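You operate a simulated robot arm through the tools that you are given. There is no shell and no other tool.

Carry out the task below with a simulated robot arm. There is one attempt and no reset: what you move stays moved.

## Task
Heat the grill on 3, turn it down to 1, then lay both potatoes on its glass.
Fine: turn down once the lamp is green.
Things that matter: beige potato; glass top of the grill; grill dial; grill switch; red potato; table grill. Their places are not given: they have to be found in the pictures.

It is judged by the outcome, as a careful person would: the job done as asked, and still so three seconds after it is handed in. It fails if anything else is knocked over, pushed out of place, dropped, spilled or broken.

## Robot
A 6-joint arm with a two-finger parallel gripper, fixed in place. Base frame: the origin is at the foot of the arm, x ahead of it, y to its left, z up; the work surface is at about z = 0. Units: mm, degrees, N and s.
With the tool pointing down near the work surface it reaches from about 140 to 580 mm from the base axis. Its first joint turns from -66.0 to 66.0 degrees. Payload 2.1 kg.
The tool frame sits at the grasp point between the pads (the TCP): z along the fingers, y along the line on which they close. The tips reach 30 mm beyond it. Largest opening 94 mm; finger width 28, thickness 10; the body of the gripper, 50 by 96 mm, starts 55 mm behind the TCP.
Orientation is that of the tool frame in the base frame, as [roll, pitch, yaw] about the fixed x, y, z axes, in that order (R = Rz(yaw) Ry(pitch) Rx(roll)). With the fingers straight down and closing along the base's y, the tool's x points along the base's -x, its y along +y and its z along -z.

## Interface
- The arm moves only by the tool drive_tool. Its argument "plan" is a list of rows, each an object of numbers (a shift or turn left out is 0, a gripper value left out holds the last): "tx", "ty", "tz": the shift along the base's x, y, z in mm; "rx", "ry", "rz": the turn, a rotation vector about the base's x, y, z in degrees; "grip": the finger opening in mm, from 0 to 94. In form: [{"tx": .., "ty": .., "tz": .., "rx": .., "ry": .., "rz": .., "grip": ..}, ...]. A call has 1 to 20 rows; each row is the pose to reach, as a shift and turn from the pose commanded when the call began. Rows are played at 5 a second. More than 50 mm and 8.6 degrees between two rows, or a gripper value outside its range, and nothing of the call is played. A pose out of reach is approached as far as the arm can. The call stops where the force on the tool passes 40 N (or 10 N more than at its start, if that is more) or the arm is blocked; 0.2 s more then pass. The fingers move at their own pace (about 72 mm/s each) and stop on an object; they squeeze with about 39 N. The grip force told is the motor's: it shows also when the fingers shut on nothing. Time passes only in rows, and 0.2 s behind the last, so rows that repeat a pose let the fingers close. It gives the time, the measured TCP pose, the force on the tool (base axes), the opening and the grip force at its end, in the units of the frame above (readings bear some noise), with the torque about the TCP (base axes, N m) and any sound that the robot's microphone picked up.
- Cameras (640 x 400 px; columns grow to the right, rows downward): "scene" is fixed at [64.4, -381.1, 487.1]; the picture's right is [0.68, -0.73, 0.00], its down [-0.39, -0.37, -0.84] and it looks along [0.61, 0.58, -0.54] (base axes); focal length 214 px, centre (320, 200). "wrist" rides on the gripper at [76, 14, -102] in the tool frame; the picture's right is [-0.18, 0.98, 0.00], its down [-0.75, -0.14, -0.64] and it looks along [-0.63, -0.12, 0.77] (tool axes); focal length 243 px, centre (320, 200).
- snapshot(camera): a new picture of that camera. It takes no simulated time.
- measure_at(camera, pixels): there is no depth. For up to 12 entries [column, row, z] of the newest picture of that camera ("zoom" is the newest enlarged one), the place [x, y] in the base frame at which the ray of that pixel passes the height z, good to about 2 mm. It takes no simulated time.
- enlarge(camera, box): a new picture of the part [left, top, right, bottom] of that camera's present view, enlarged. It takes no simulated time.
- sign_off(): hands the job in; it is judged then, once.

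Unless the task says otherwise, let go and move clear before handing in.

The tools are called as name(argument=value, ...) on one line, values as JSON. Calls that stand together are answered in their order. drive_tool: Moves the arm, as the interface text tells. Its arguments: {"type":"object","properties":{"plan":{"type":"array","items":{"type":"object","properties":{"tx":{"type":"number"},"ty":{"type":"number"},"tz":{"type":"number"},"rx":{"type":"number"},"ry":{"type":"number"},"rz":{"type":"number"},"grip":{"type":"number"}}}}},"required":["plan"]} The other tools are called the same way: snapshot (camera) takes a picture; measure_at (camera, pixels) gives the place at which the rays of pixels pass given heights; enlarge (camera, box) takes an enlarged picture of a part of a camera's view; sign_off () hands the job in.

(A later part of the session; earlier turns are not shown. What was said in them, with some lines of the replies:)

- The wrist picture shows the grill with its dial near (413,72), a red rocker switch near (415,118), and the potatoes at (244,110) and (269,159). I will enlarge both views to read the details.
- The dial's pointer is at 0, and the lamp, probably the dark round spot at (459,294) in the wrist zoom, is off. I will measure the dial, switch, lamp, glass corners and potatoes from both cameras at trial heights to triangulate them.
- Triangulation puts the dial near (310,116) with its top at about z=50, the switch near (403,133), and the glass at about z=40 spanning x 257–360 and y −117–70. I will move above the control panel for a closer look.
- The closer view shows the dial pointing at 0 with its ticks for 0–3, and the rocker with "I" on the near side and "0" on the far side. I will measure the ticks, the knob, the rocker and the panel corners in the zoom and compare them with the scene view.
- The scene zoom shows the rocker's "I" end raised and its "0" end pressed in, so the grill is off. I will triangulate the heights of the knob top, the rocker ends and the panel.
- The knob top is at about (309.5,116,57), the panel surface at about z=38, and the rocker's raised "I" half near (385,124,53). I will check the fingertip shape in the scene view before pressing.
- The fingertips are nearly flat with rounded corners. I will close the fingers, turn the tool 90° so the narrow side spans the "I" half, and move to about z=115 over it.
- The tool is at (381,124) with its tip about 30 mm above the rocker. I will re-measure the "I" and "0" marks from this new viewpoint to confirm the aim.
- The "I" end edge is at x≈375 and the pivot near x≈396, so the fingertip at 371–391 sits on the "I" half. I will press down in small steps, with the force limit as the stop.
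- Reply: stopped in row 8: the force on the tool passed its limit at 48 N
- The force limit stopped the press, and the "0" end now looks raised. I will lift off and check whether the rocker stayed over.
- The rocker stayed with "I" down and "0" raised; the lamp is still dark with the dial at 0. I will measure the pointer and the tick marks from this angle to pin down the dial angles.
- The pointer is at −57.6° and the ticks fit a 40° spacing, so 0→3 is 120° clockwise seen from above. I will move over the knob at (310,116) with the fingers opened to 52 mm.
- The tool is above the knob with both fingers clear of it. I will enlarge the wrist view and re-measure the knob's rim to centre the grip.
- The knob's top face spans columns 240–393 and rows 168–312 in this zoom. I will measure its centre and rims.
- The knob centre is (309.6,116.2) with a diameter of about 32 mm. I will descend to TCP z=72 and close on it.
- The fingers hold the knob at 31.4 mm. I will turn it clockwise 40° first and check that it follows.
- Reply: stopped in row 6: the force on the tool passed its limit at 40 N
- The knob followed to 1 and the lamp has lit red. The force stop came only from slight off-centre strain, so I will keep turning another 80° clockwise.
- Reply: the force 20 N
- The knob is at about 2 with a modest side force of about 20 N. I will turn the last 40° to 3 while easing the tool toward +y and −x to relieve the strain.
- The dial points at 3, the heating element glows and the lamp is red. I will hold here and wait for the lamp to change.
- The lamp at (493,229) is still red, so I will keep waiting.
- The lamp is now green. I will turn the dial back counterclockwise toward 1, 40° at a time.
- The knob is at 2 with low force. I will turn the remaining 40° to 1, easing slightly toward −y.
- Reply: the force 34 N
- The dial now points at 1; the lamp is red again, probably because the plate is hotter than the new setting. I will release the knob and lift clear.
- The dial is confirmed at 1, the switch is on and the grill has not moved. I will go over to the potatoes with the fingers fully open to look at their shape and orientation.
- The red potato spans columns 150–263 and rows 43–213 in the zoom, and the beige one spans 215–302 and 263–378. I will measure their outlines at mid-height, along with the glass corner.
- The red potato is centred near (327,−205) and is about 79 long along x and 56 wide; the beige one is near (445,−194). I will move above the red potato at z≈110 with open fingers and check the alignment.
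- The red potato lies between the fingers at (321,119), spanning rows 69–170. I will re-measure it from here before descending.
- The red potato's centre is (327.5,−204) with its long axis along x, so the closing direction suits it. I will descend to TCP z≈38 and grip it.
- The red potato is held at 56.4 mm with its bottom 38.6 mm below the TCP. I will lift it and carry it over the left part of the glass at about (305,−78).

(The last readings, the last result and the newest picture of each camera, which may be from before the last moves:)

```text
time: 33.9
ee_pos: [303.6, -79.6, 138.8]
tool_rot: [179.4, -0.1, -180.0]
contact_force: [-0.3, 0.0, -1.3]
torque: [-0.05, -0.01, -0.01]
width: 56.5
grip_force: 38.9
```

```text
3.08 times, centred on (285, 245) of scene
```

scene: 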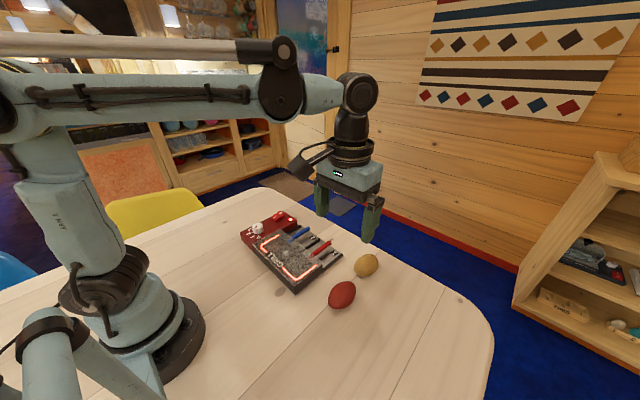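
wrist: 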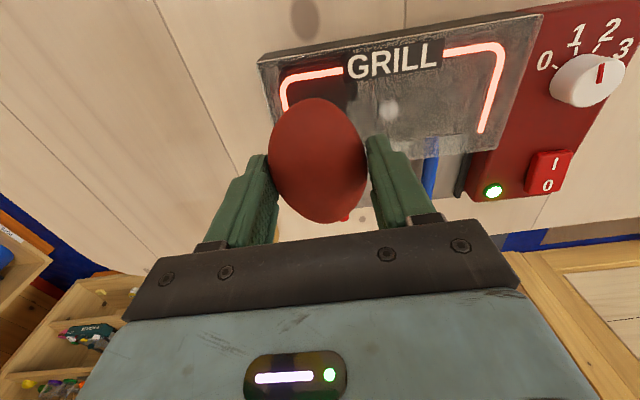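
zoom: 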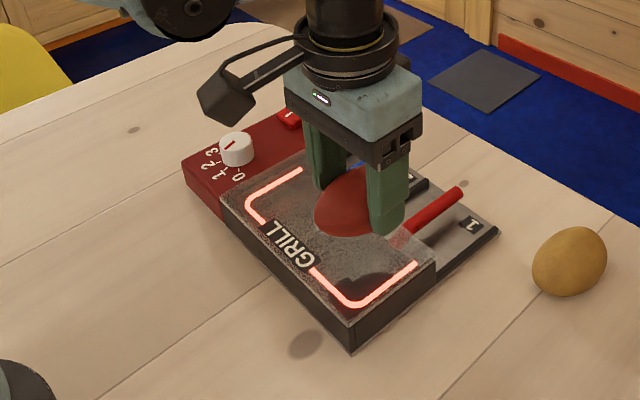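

The lamp is green at setting 1, and the potato hangs over the left part of the glass. I will measure the visible glass edges from here to fine-tune the placement.

enlarge(camera="wrist", box=[240, 0, 560, 200])

measure_at(camera="wrist", pixels=[[262, 66, 40], [538, 20, 40], [388, 110, 40], [280, 75, 36], [498, 45, 36], [481, 130, 36]])

```text
2.00 times, centred on (400, 100) of wrist
```

zoom: 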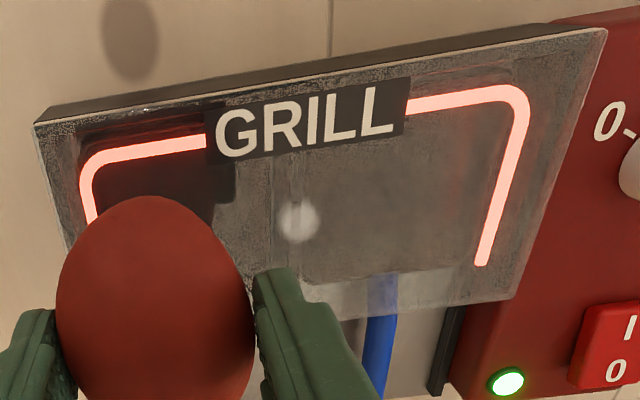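

```text
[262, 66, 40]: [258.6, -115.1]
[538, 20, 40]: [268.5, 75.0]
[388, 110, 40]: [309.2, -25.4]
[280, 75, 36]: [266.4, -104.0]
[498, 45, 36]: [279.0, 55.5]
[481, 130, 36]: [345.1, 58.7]
```

The glass at y≈−79 spans x≈260–354, so I will centre the potato at x≈307. I will lower it until it is just above the expected contact height.

drive_tool(plan=[{"tx": 3, "tz": -20}, {"tx": 3, "tz": -38}, {"tx": 3, "tz": -48}, {"tx": 3, "tz": -53}, {"tx": 3, "tz": -55}, {"tx": 3, "tz": -56}, {"tx": 3, "tz": -56}])

enlarge(camera="scene", box=[250, 210, 350, 290])

```text
time: 35.5
ee_pos: [308.6, -79.4, 83.6]
tool_rot: [179.5, -0.1, -180.0]
contact_force: [1.0, -2.2, 39.7]
torque: [0.24, -0.1, -0.01]
width: 56.6
grip_force: 39.1
```

```text
5.00 times, centred on (300, 250) of scene
```

zoom: 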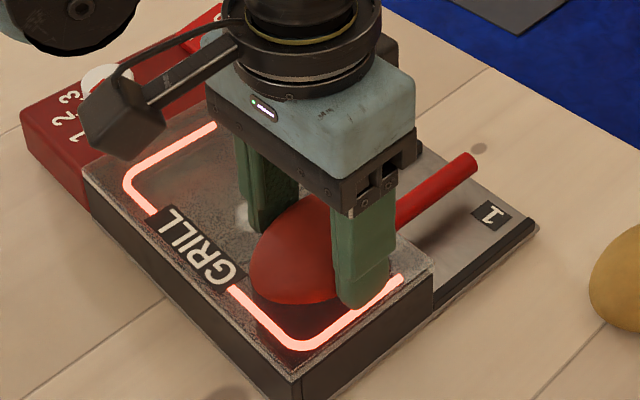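

The potato already touches the glass with about 40 N, so the glass is a little higher than estimated. I will ease up a few millimetres before releasing.

drive_tool(plan=[{"tz": 1}, {"tz": 2}, {"tz": 2}])

```text
time: 36.3
ee_pos: [308.0, -79.0, 84.5]
tool_rot: [179.5, -0.1, -180.0]
contact_force: [-0.1, 0.5, -1.5]
torque: [0.0, 0.0, -0.04]
width: 56.5
grip_force: 39.5
```

The potato now hangs just off the glass at −1.5 N. I will lower it by 1 mm for a light touch.

drive_tool(plan=[{"tz": -0.5}, {"tz": -1}, {"tz": -1}])

```text
time: 37.1
ee_pos: [307.8, -79.3, 84.6]
tool_rot: [179.5, -0.2, 180.0]
contact_force: [-0.1, -0.3, -0.7]
torque: [-0.01, -0.05, -0.03]
width: 56.4
grip_force: 39.3
```

The reading is −0.7 N, almost touching. I will lower 0.4 mm more and check.

drive_tool(plan=[{"tz": -0.4}, {"tz": -0.4}])

```text
time: 37.7
ee_pos: [308.4, -80.0, 83.6]
tool_rot: [179.6, -0.1, -179.9]
contact_force: [-0.2, 0.8, -1.3]
torque: [-0.01, -0.01, 0.02]
width: 56.6
grip_force: 39.2
```

drive_tool(plan=[{"tz": -0.4}, {"tz": -0.4}])

```text
time: 38.3
ee_pos: [308.5, -77.9, 83.0]
tool_rot: [179.4, -0.1, 180.0]
contact_force: [-3.6, 1.6, 32.2]
torque: [0.46, -0.08, 0.06]
width: 56.2
grip_force: 38.7
```

Contact is at 32 N now, so the gap is well under half a millimetre. I will back off 0.3 mm and then open the fingers gently.

drive_tool(plan=[{"tz": 0.3}, {"tz": 0.3}])

```text
time: 38.9
ee_pos: [308.7, -78.4, 83.2]
tool_rot: [179.5, 0.0, -180.0]
contact_force: [-3.2, 0.7, 38.4]
torque: [0.45, 0.03, 0.0]
width: 56.5
grip_force: 39.7
```

The reading is still 38 N, so I will back off a little more.

drive_tool(plan=[{"tz": 0.4}, {"tz": 0.4}])

```text
time: 39.5
ee_pos: [309.0, -79.8, 83.2]
tool_rot: [179.5, -0.1, 180.0]
contact_force: [-0.7, 3.6, 9.6]
torque: [0.28, -0.08, 0.02]
width: 56.3
grip_force: 38.4
```

The contact is now a light 10 N. I will open the fingers gradually to 68 mm and check that the potato stays put.

drive_tool(plan=[{"grip": 57.5}, {"grip": 59}, {"grip": 61}, {"grip": 64}, {"grip": 68}, {"grip": 68}])

enlarge(camera="scene", box=[250, 210, 350, 290])

snapshot(camera="wrist")

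```text
time: 40.9
ee_pos: [307.6, -79.1, 83.2]
tool_rot: [179.4, -0.1, 180.0]
contact_force: [0.3, -0.8, -0.9]
torque: [0.02, -0.01, 0.0]
width: 68.1
grip_force: 0.1
```

```text
5.00 times, centred on (300, 250) of scene
```

zoom: 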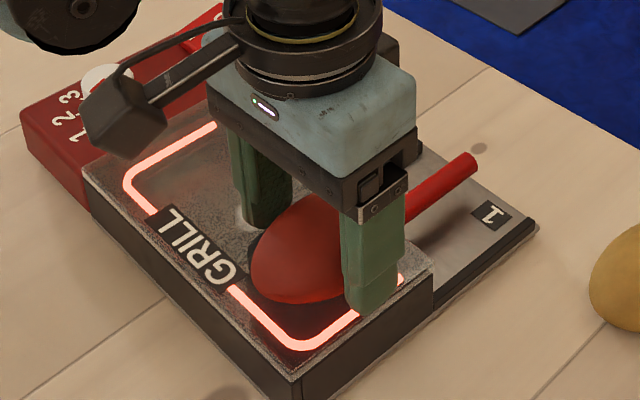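

```text
taken
```

wrist: 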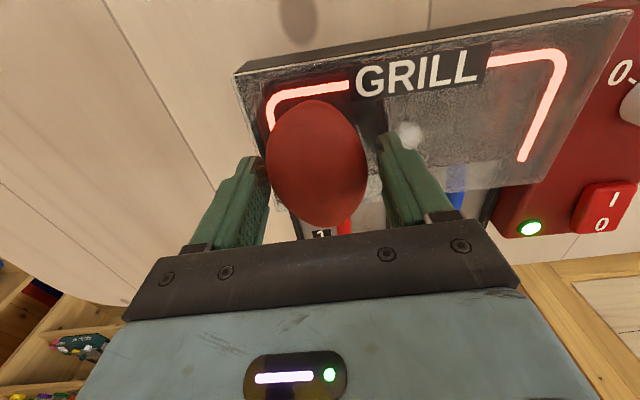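

The red potato rests on the glass on its own, and nothing else has moved. I will lift straight up and check it again from above.

drive_tool(plan=[{"tz": 10}, {"tz": 25}, {"tz": 50}, {"tz": 85}, {"tz": 120}, {"tz": 120}])

enlarge(camera="scene", box=[230, 200, 370, 300])

snapshot(camera="wrist")

```text
time: 42.3
ee_pos: [306.1, -77.6, 204.8]
tool_rot: [179.4, -0.1, 180.0]
contact_force: [0.3, -0.3, -0.2]
torque: [0.01, 0.0, -0.04]
width: 67.8
grip_force: 0.1
```

```text
4.00 times, centred on (300, 250) of scene
```

zoom: 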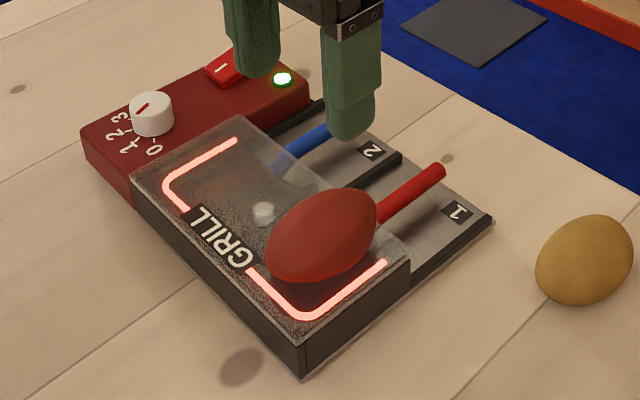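

```text
taken
```

wrist: 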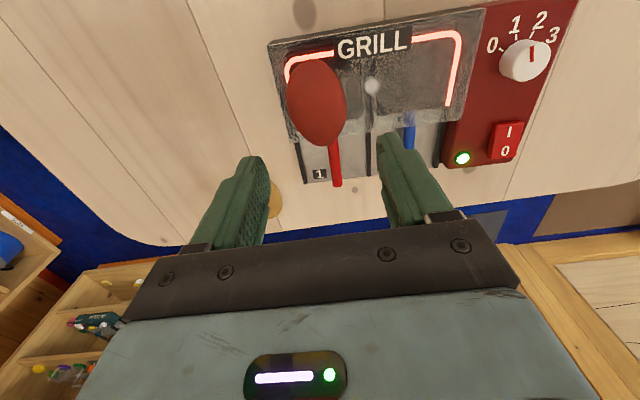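

The red potato sits safely on the glass, the lamp is green and the dial is at 1. Next I will move above the beige potato with the fingers open.

drive_tool(plan=[{"tx": 23, "ty": -24, "grip": 94}, {"tx": 46, "ty": -47}, {"tx": 69, "ty": -70}, {"tx": 92, "ty": -94}, {"tx": 115, "ty": -117}, {"tx": 115, "ty": -117}])

snapshot(camera="wrist")

enlarge(camera="wrist", box=[240, 50, 400, 170])

```text
time: 43.7
ee_pos: [422.5, -196.0, 205.1]
tool_rot: [179.5, -0.1, -179.9]
contact_force: [-0.3, 0.6, 0.5]
torque: [0.02, 0.0, 0.02]
width: 94.1
grip_force: 0.0
```

```text
taken
```

wrist: 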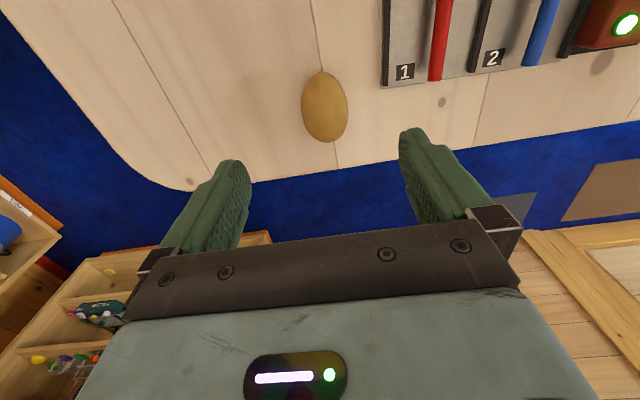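

```text
3.33 times, centred on (320, 110) of wrist
```

zoom: 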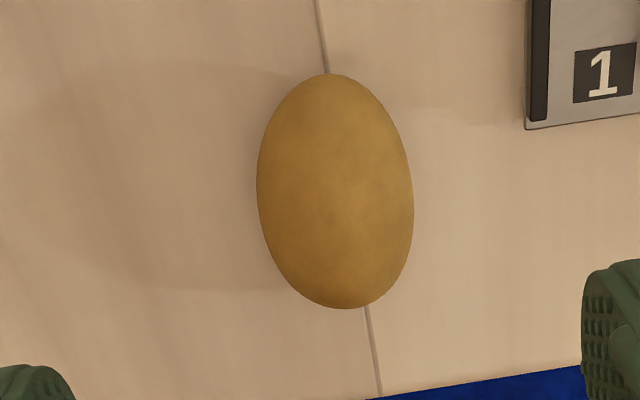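

The beige potato spans columns 257–414 and rows 74–309 in the zoom, with its long axis along x. I will measure its centre and extents.

measure_at(camera="zoom", pixels=[[325, 74, 23], [348, 309, 23], [257, 180, 23], [414, 200, 23], [336, 191, 23]])

```text
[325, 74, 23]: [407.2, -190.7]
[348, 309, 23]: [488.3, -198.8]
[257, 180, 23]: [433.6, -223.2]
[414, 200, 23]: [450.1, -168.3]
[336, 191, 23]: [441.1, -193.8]
```

The beige potato's centre is about (446,−195.5), 55 mm wide. I will descend over it with the fingers at 80 mm to stay clear of the grill tray, then grip.

drive_tool(plan=[{"tx": 12, "ty": 0.5, "tz": -35, "grip": 80}, {"tx": 23.5, "ty": 0.5, "tz": -75}, {"tx": 23.5, "ty": 0.5, "tz": -105}, {"tx": 23.5, "ty": 0.5, "tz": -105}])

snapshot(camera="wrist")

enlarge(camera="scene", box=[300, 190, 420, 300])

```text
time: 44.7
ee_pos: [445.2, -196.7, 99.5]
tool_rot: [179.5, 0.0, -180.0]
contact_force: [0.2, 0.1, 0.0]
torque: [0.03, 0.01, -0.01]
width: 80.1
grip_force: 0.1
```

```text
taken
```

wrist: 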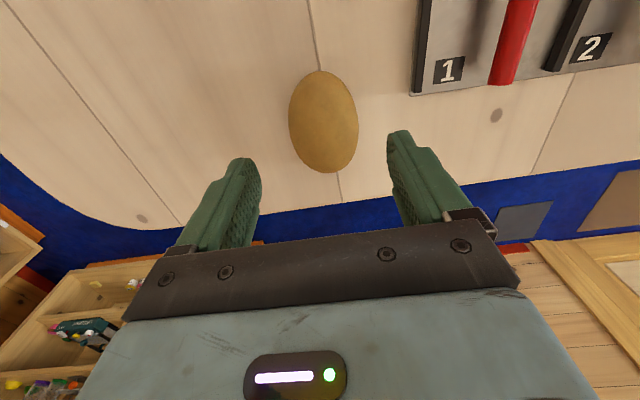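

```text
3.64 times, centred on (360, 245) of scene
```

zoom: 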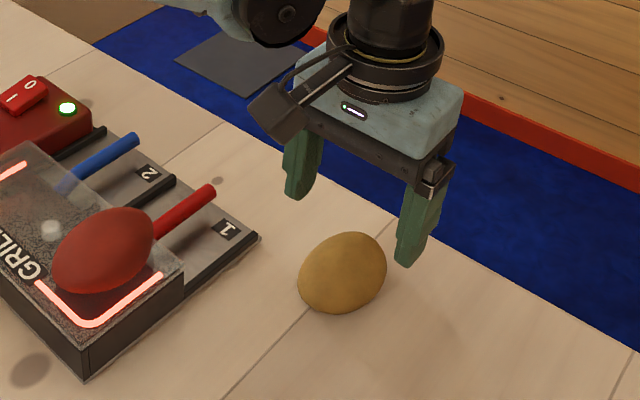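

measure_at(camera="wrist", pixels=[[320, 70, 23], [331, 173, 23], [289, 118, 23], [358, 126, 23], [412, 94, 5]])

```text
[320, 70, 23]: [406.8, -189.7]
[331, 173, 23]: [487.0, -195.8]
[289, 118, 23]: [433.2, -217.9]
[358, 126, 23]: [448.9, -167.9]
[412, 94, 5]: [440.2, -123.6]
```

The potato's centre reads (446,−194), so I will shift +2.5 mm in y, descend to z≈38 and close on it.

drive_tool(plan=[{"tx": 0.5, "ty": 2.5, "tz": -20}, {"tx": 0.5, "ty": 2.5, "tz": -40}, {"tx": 0.5, "ty": 2.5, "tz": -55}, {"tx": 0.5, "ty": 2.5, "tz": -61}, {"tx": 0.5, "ty": 2.5, "tz": -61, "grip": 68}, {"tx": 0.5, "ty": 2.5, "tz": -61, "grip": 58}, {"tx": 0.5, "ty": 2.5, "tz": -61, "grip": 36}, {"tx": 0.5, "ty": 2.5, "tz": -61, "grip": 36}, {"tx": 0.5, "ty": 2.5, "tz": -61, "grip": 36}])

snapshot(camera="wrist")

```text
time: 46.7
ee_pos: [447.5, -195.6, 36.7]
tool_rot: [179.6, -0.1, -180.0]
contact_force: [0.2, -0.1, -0.2]
torque: [-0.04, 0.0, 0.02]
width: 56.1
grip_force: 39.0
```

```text
taken
```

wrist: 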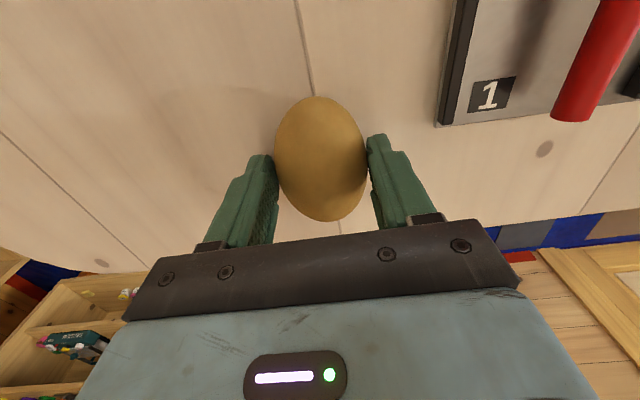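

The beige potato is gripped at 56.1 mm. I will lift it well clear of the red one and carry it over the right part of the glass at about (312,27).

drive_tool(plan=[{"tz": 15}, {"tz": 45}, {"tz": 85}, {"tz": 120}, {"tz": 135}, {"tx": -19, "ty": 32, "tz": 140}, {"tx": -38, "ty": 64, "tz": 140}, {"tx": -57, "ty": 96, "tz": 140}, {"tx": -76, "ty": 128, "tz": 140}, {"tx": -95, "ty": 160, "tz": 140}, {"tx": -115, "ty": 192, "tz": 140}, {"tx": -134, "ty": 222, "tz": 140}, {"tx": -134, "ty": 222, "tz": 140}])

snapshot(camera="wrist")

enlarge(camera="scene", box=[220, 160, 350, 290])

```text
time: 49.5
ee_pos: [314.0, 30.3, 178.0]
tool_rot: [179.5, 0.0, 180.0]
contact_force: [-0.3, 0.3, -1.3]
torque: [-0.02, -0.02, 0.02]
width: 56.6
grip_force: 38.8
```

```text
taken
```

wrist: 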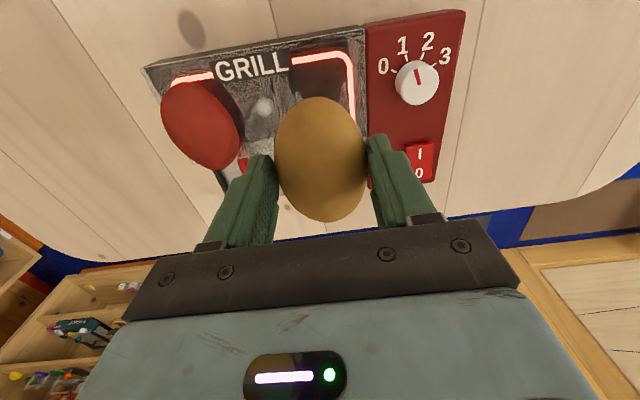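

```text
3.08 times, centred on (285, 225) of scene
```

zoom: 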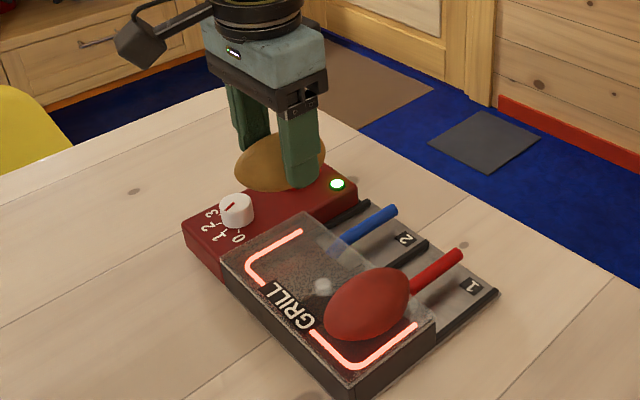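

The beige potato hangs over the right part of the glass with the knob and the red potato clear of it. I will shift to about (312,25) and lower it to just above the glass, since contact is expected near TCP z≈82.5.

drive_tool(plan=[{"tx": -2, "ty": -5, "tz": -30}, {"tx": -2, "ty": -5, "tz": -60}, {"tx": -2, "ty": -5, "tz": -80}, {"tx": -2, "ty": -5, "tz": -88}, {"tx": -2, "ty": -5, "tz": -91}, {"tx": -2, "ty": -5, "tz": -91}])

enlarge(camera="scene", box=[230, 190, 350, 290])

snapshot(camera="wrist")

```text
time: 50.9
ee_pos: [310.8, 25.9, 85.9]
tool_rot: [179.4, -0.2, -179.9]
contact_force: [-0.3, 0.6, -1.4]
torque: [-0.02, -0.02, 0.01]
width: 56.6
grip_force: 39.0
```

```text
4.00 times, centred on (290, 240) of scene
```

zoom: 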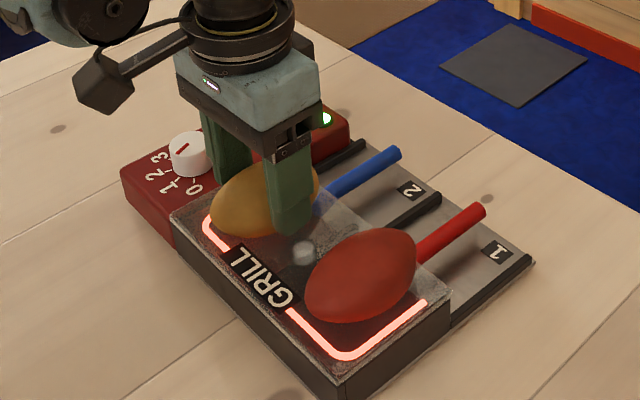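

```text
taken
```

wrist: 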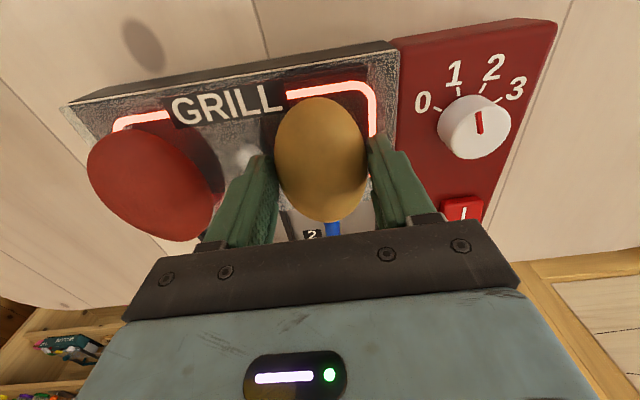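

The potato is not yet touching at −1.4 N. I will step down in small increments.

drive_tool(plan=[{"tz": -0.7}, {"tz": -1.4}, {"tz": -1.4}])

```text
time: 51.7
ee_pos: [312.3, 24.9, 85.1]
tool_rot: [179.6, -0.1, 180.0]
contact_force: [-0.9, 0.3, 17.1]
torque: [0.03, -0.02, 0.04]
width: 56.4
grip_force: 39.1
```

Contact reads 17 N. I will back off 0.3 mm for a light touch before releasing.

drive_tool(plan=[{"tz": 0.3}, {"tz": 0.3}])

```text
time: 52.3
ee_pos: [311.2, 24.5, 85.2]
tool_rot: [179.5, -0.1, 180.0]
contact_force: [0.8, 3.2, 8.8]
torque: [0.05, -0.06, -0.01]
width: 56.4
grip_force: 38.5
```

The contact is a light 9 N. I will open the fingers gradually to 66 mm and check the result.

drive_tool(plan=[{"grip": 57.5}, {"grip": 58.5}, {"grip": 60}, {"grip": 63}, {"grip": 66}, {"grip": 66}])

enlarge(camera="scene", box=[230, 190, 350, 290])

snapshot(camera="wrist")

```text
time: 53.7
ee_pos: [311.7, 24.0, 84.7]
tool_rot: [179.5, -0.1, 179.9]
contact_force: [0.0, -0.8, 0.8]
torque: [-0.01, 0.03, 0.02]
width: 66.1
grip_force: 0.1
```

```text
4.00 times, centred on (290, 240) of scene
```

zoom: 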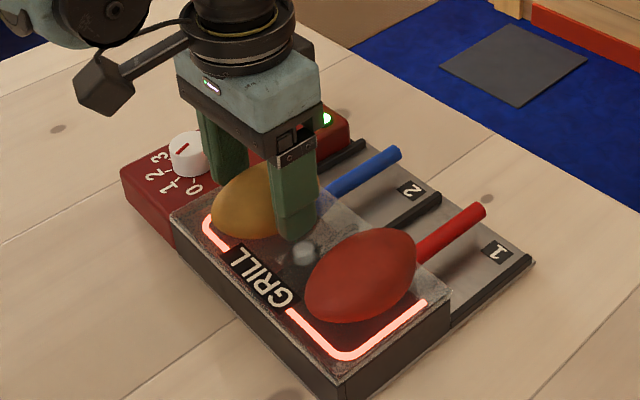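

```text
taken
```

wrist: 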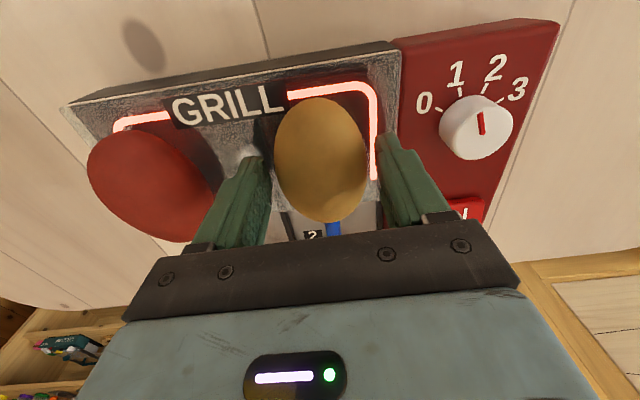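

The beige potato stands free on the glass. I will lift straight up, move clear, and inspect everything.

drive_tool(plan=[{"tz": 10}, {"tz": 25}, {"tz": 55}, {"tz": 90}, {"tz": 130}, {"tz": 170}, {"tx": -30, "tz": 200}, {"tx": -50, "tz": 220}, {"tx": -50, "tz": 220}])

enlarge(camera="scene", box=[230, 190, 350, 290])

snapshot(camera="wrist")

snapshot(camera="scene")

```text
time: 55.7
ee_pos: [259.7, 23.0, 304.0]
tool_rot: [179.4, -0.1, 180.0]
contact_force: [0.6, -0.4, 0.1]
torque: [0.0, -0.01, 0.01]
width: 66.0
grip_force: 0.1
```

```text
4.00 times, centred on (290, 240) of scene
```

zoom: 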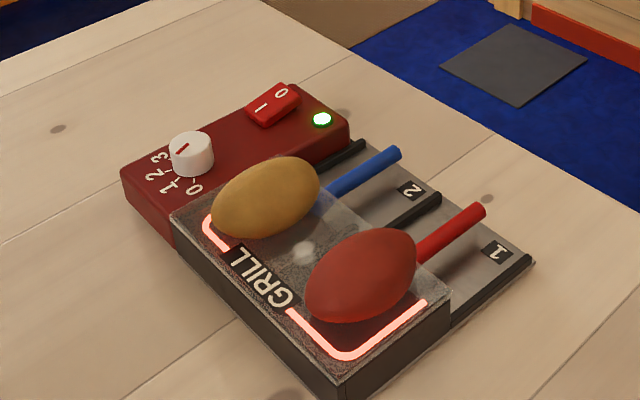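

```text
taken
```

wrist: 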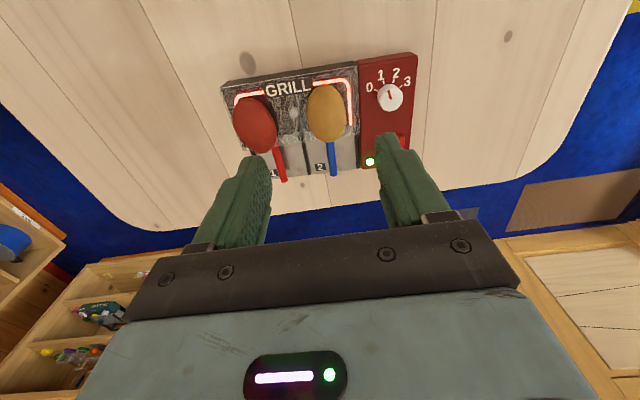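

```text
taken
```

scene: 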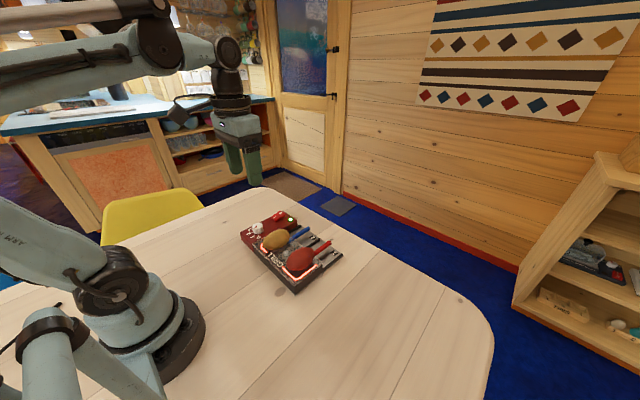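

Both potatoes rest on the glass with the lamp green. I will wait two seconds and check the dial and the potatoes once more.

drive_tool(plan=[{"tz": 0}, {"tz": 0}, {"tz": 0}, {"tz": 0}, {"tz": 0}, {"tz": 0}, {"tz": 0}, {"tz": 0}, {"tz": 0}, {"tz": 0}])

enlarge(camera="wrist", box=[210, 40, 430, 190])

enlarge(camera="scene", box=[230, 190, 350, 290])

```text
time: 57.9
ee_pos: [260.5, 23.4, 304.7]
tool_rot: [179.5, -0.1, 180.0]
contact_force: [0.0, 1.0, -0.5]
torque: [-0.02, -0.03, 0.02]
width: 66.4
grip_force: 0.1
```

```text
2.67 times, centred on (320, 115) of wrist
```

zoom: 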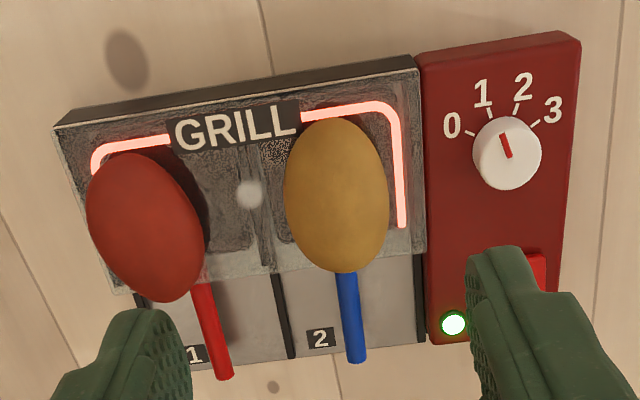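

```text
4.00 times, centred on (290, 240) of scene
```

zoom: 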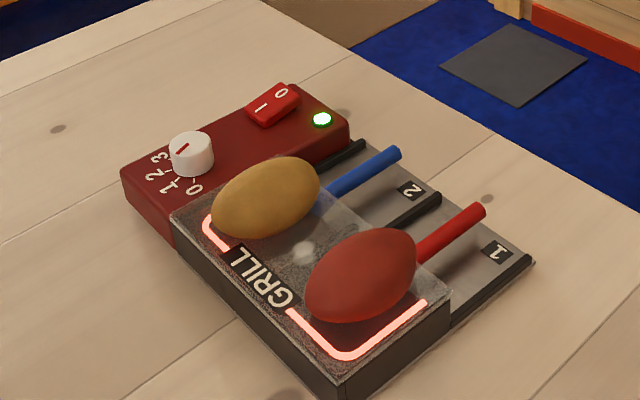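

The dial points at 1, the switch is on and the lamp is green. Both potatoes lie still on the glass, nothing else has moved, and the arm is clear, so I will hand the job in.

sign_off()

```text
The job is handed in.
```

The grill was heated on 3, and I turned it down to 1 once the lamp went green. Both potatoes are now lying on its glass, and the job is handed in.

- **Grill:** I switched it on and set the dial to 3. The lamp went from red to green after about 7 seconds there. On 1 it went red at first, then green again before I put the first potato down, and the grill is still on.
- **Potatoes:** The red one is on the side nearer pan 1 and the beige one is on the side by the dial. Both were still lying there, unmoved, in pictures about two seconds apart after I let go.
- **Extra force:** The red potato met the glass about 5 mm sooner than I expected and was pressed on it at about 40 N before I eased off. Nothing looked damaged in the pictures.

Nothing else was moved, and the arm is well above the table and clear of the grill.
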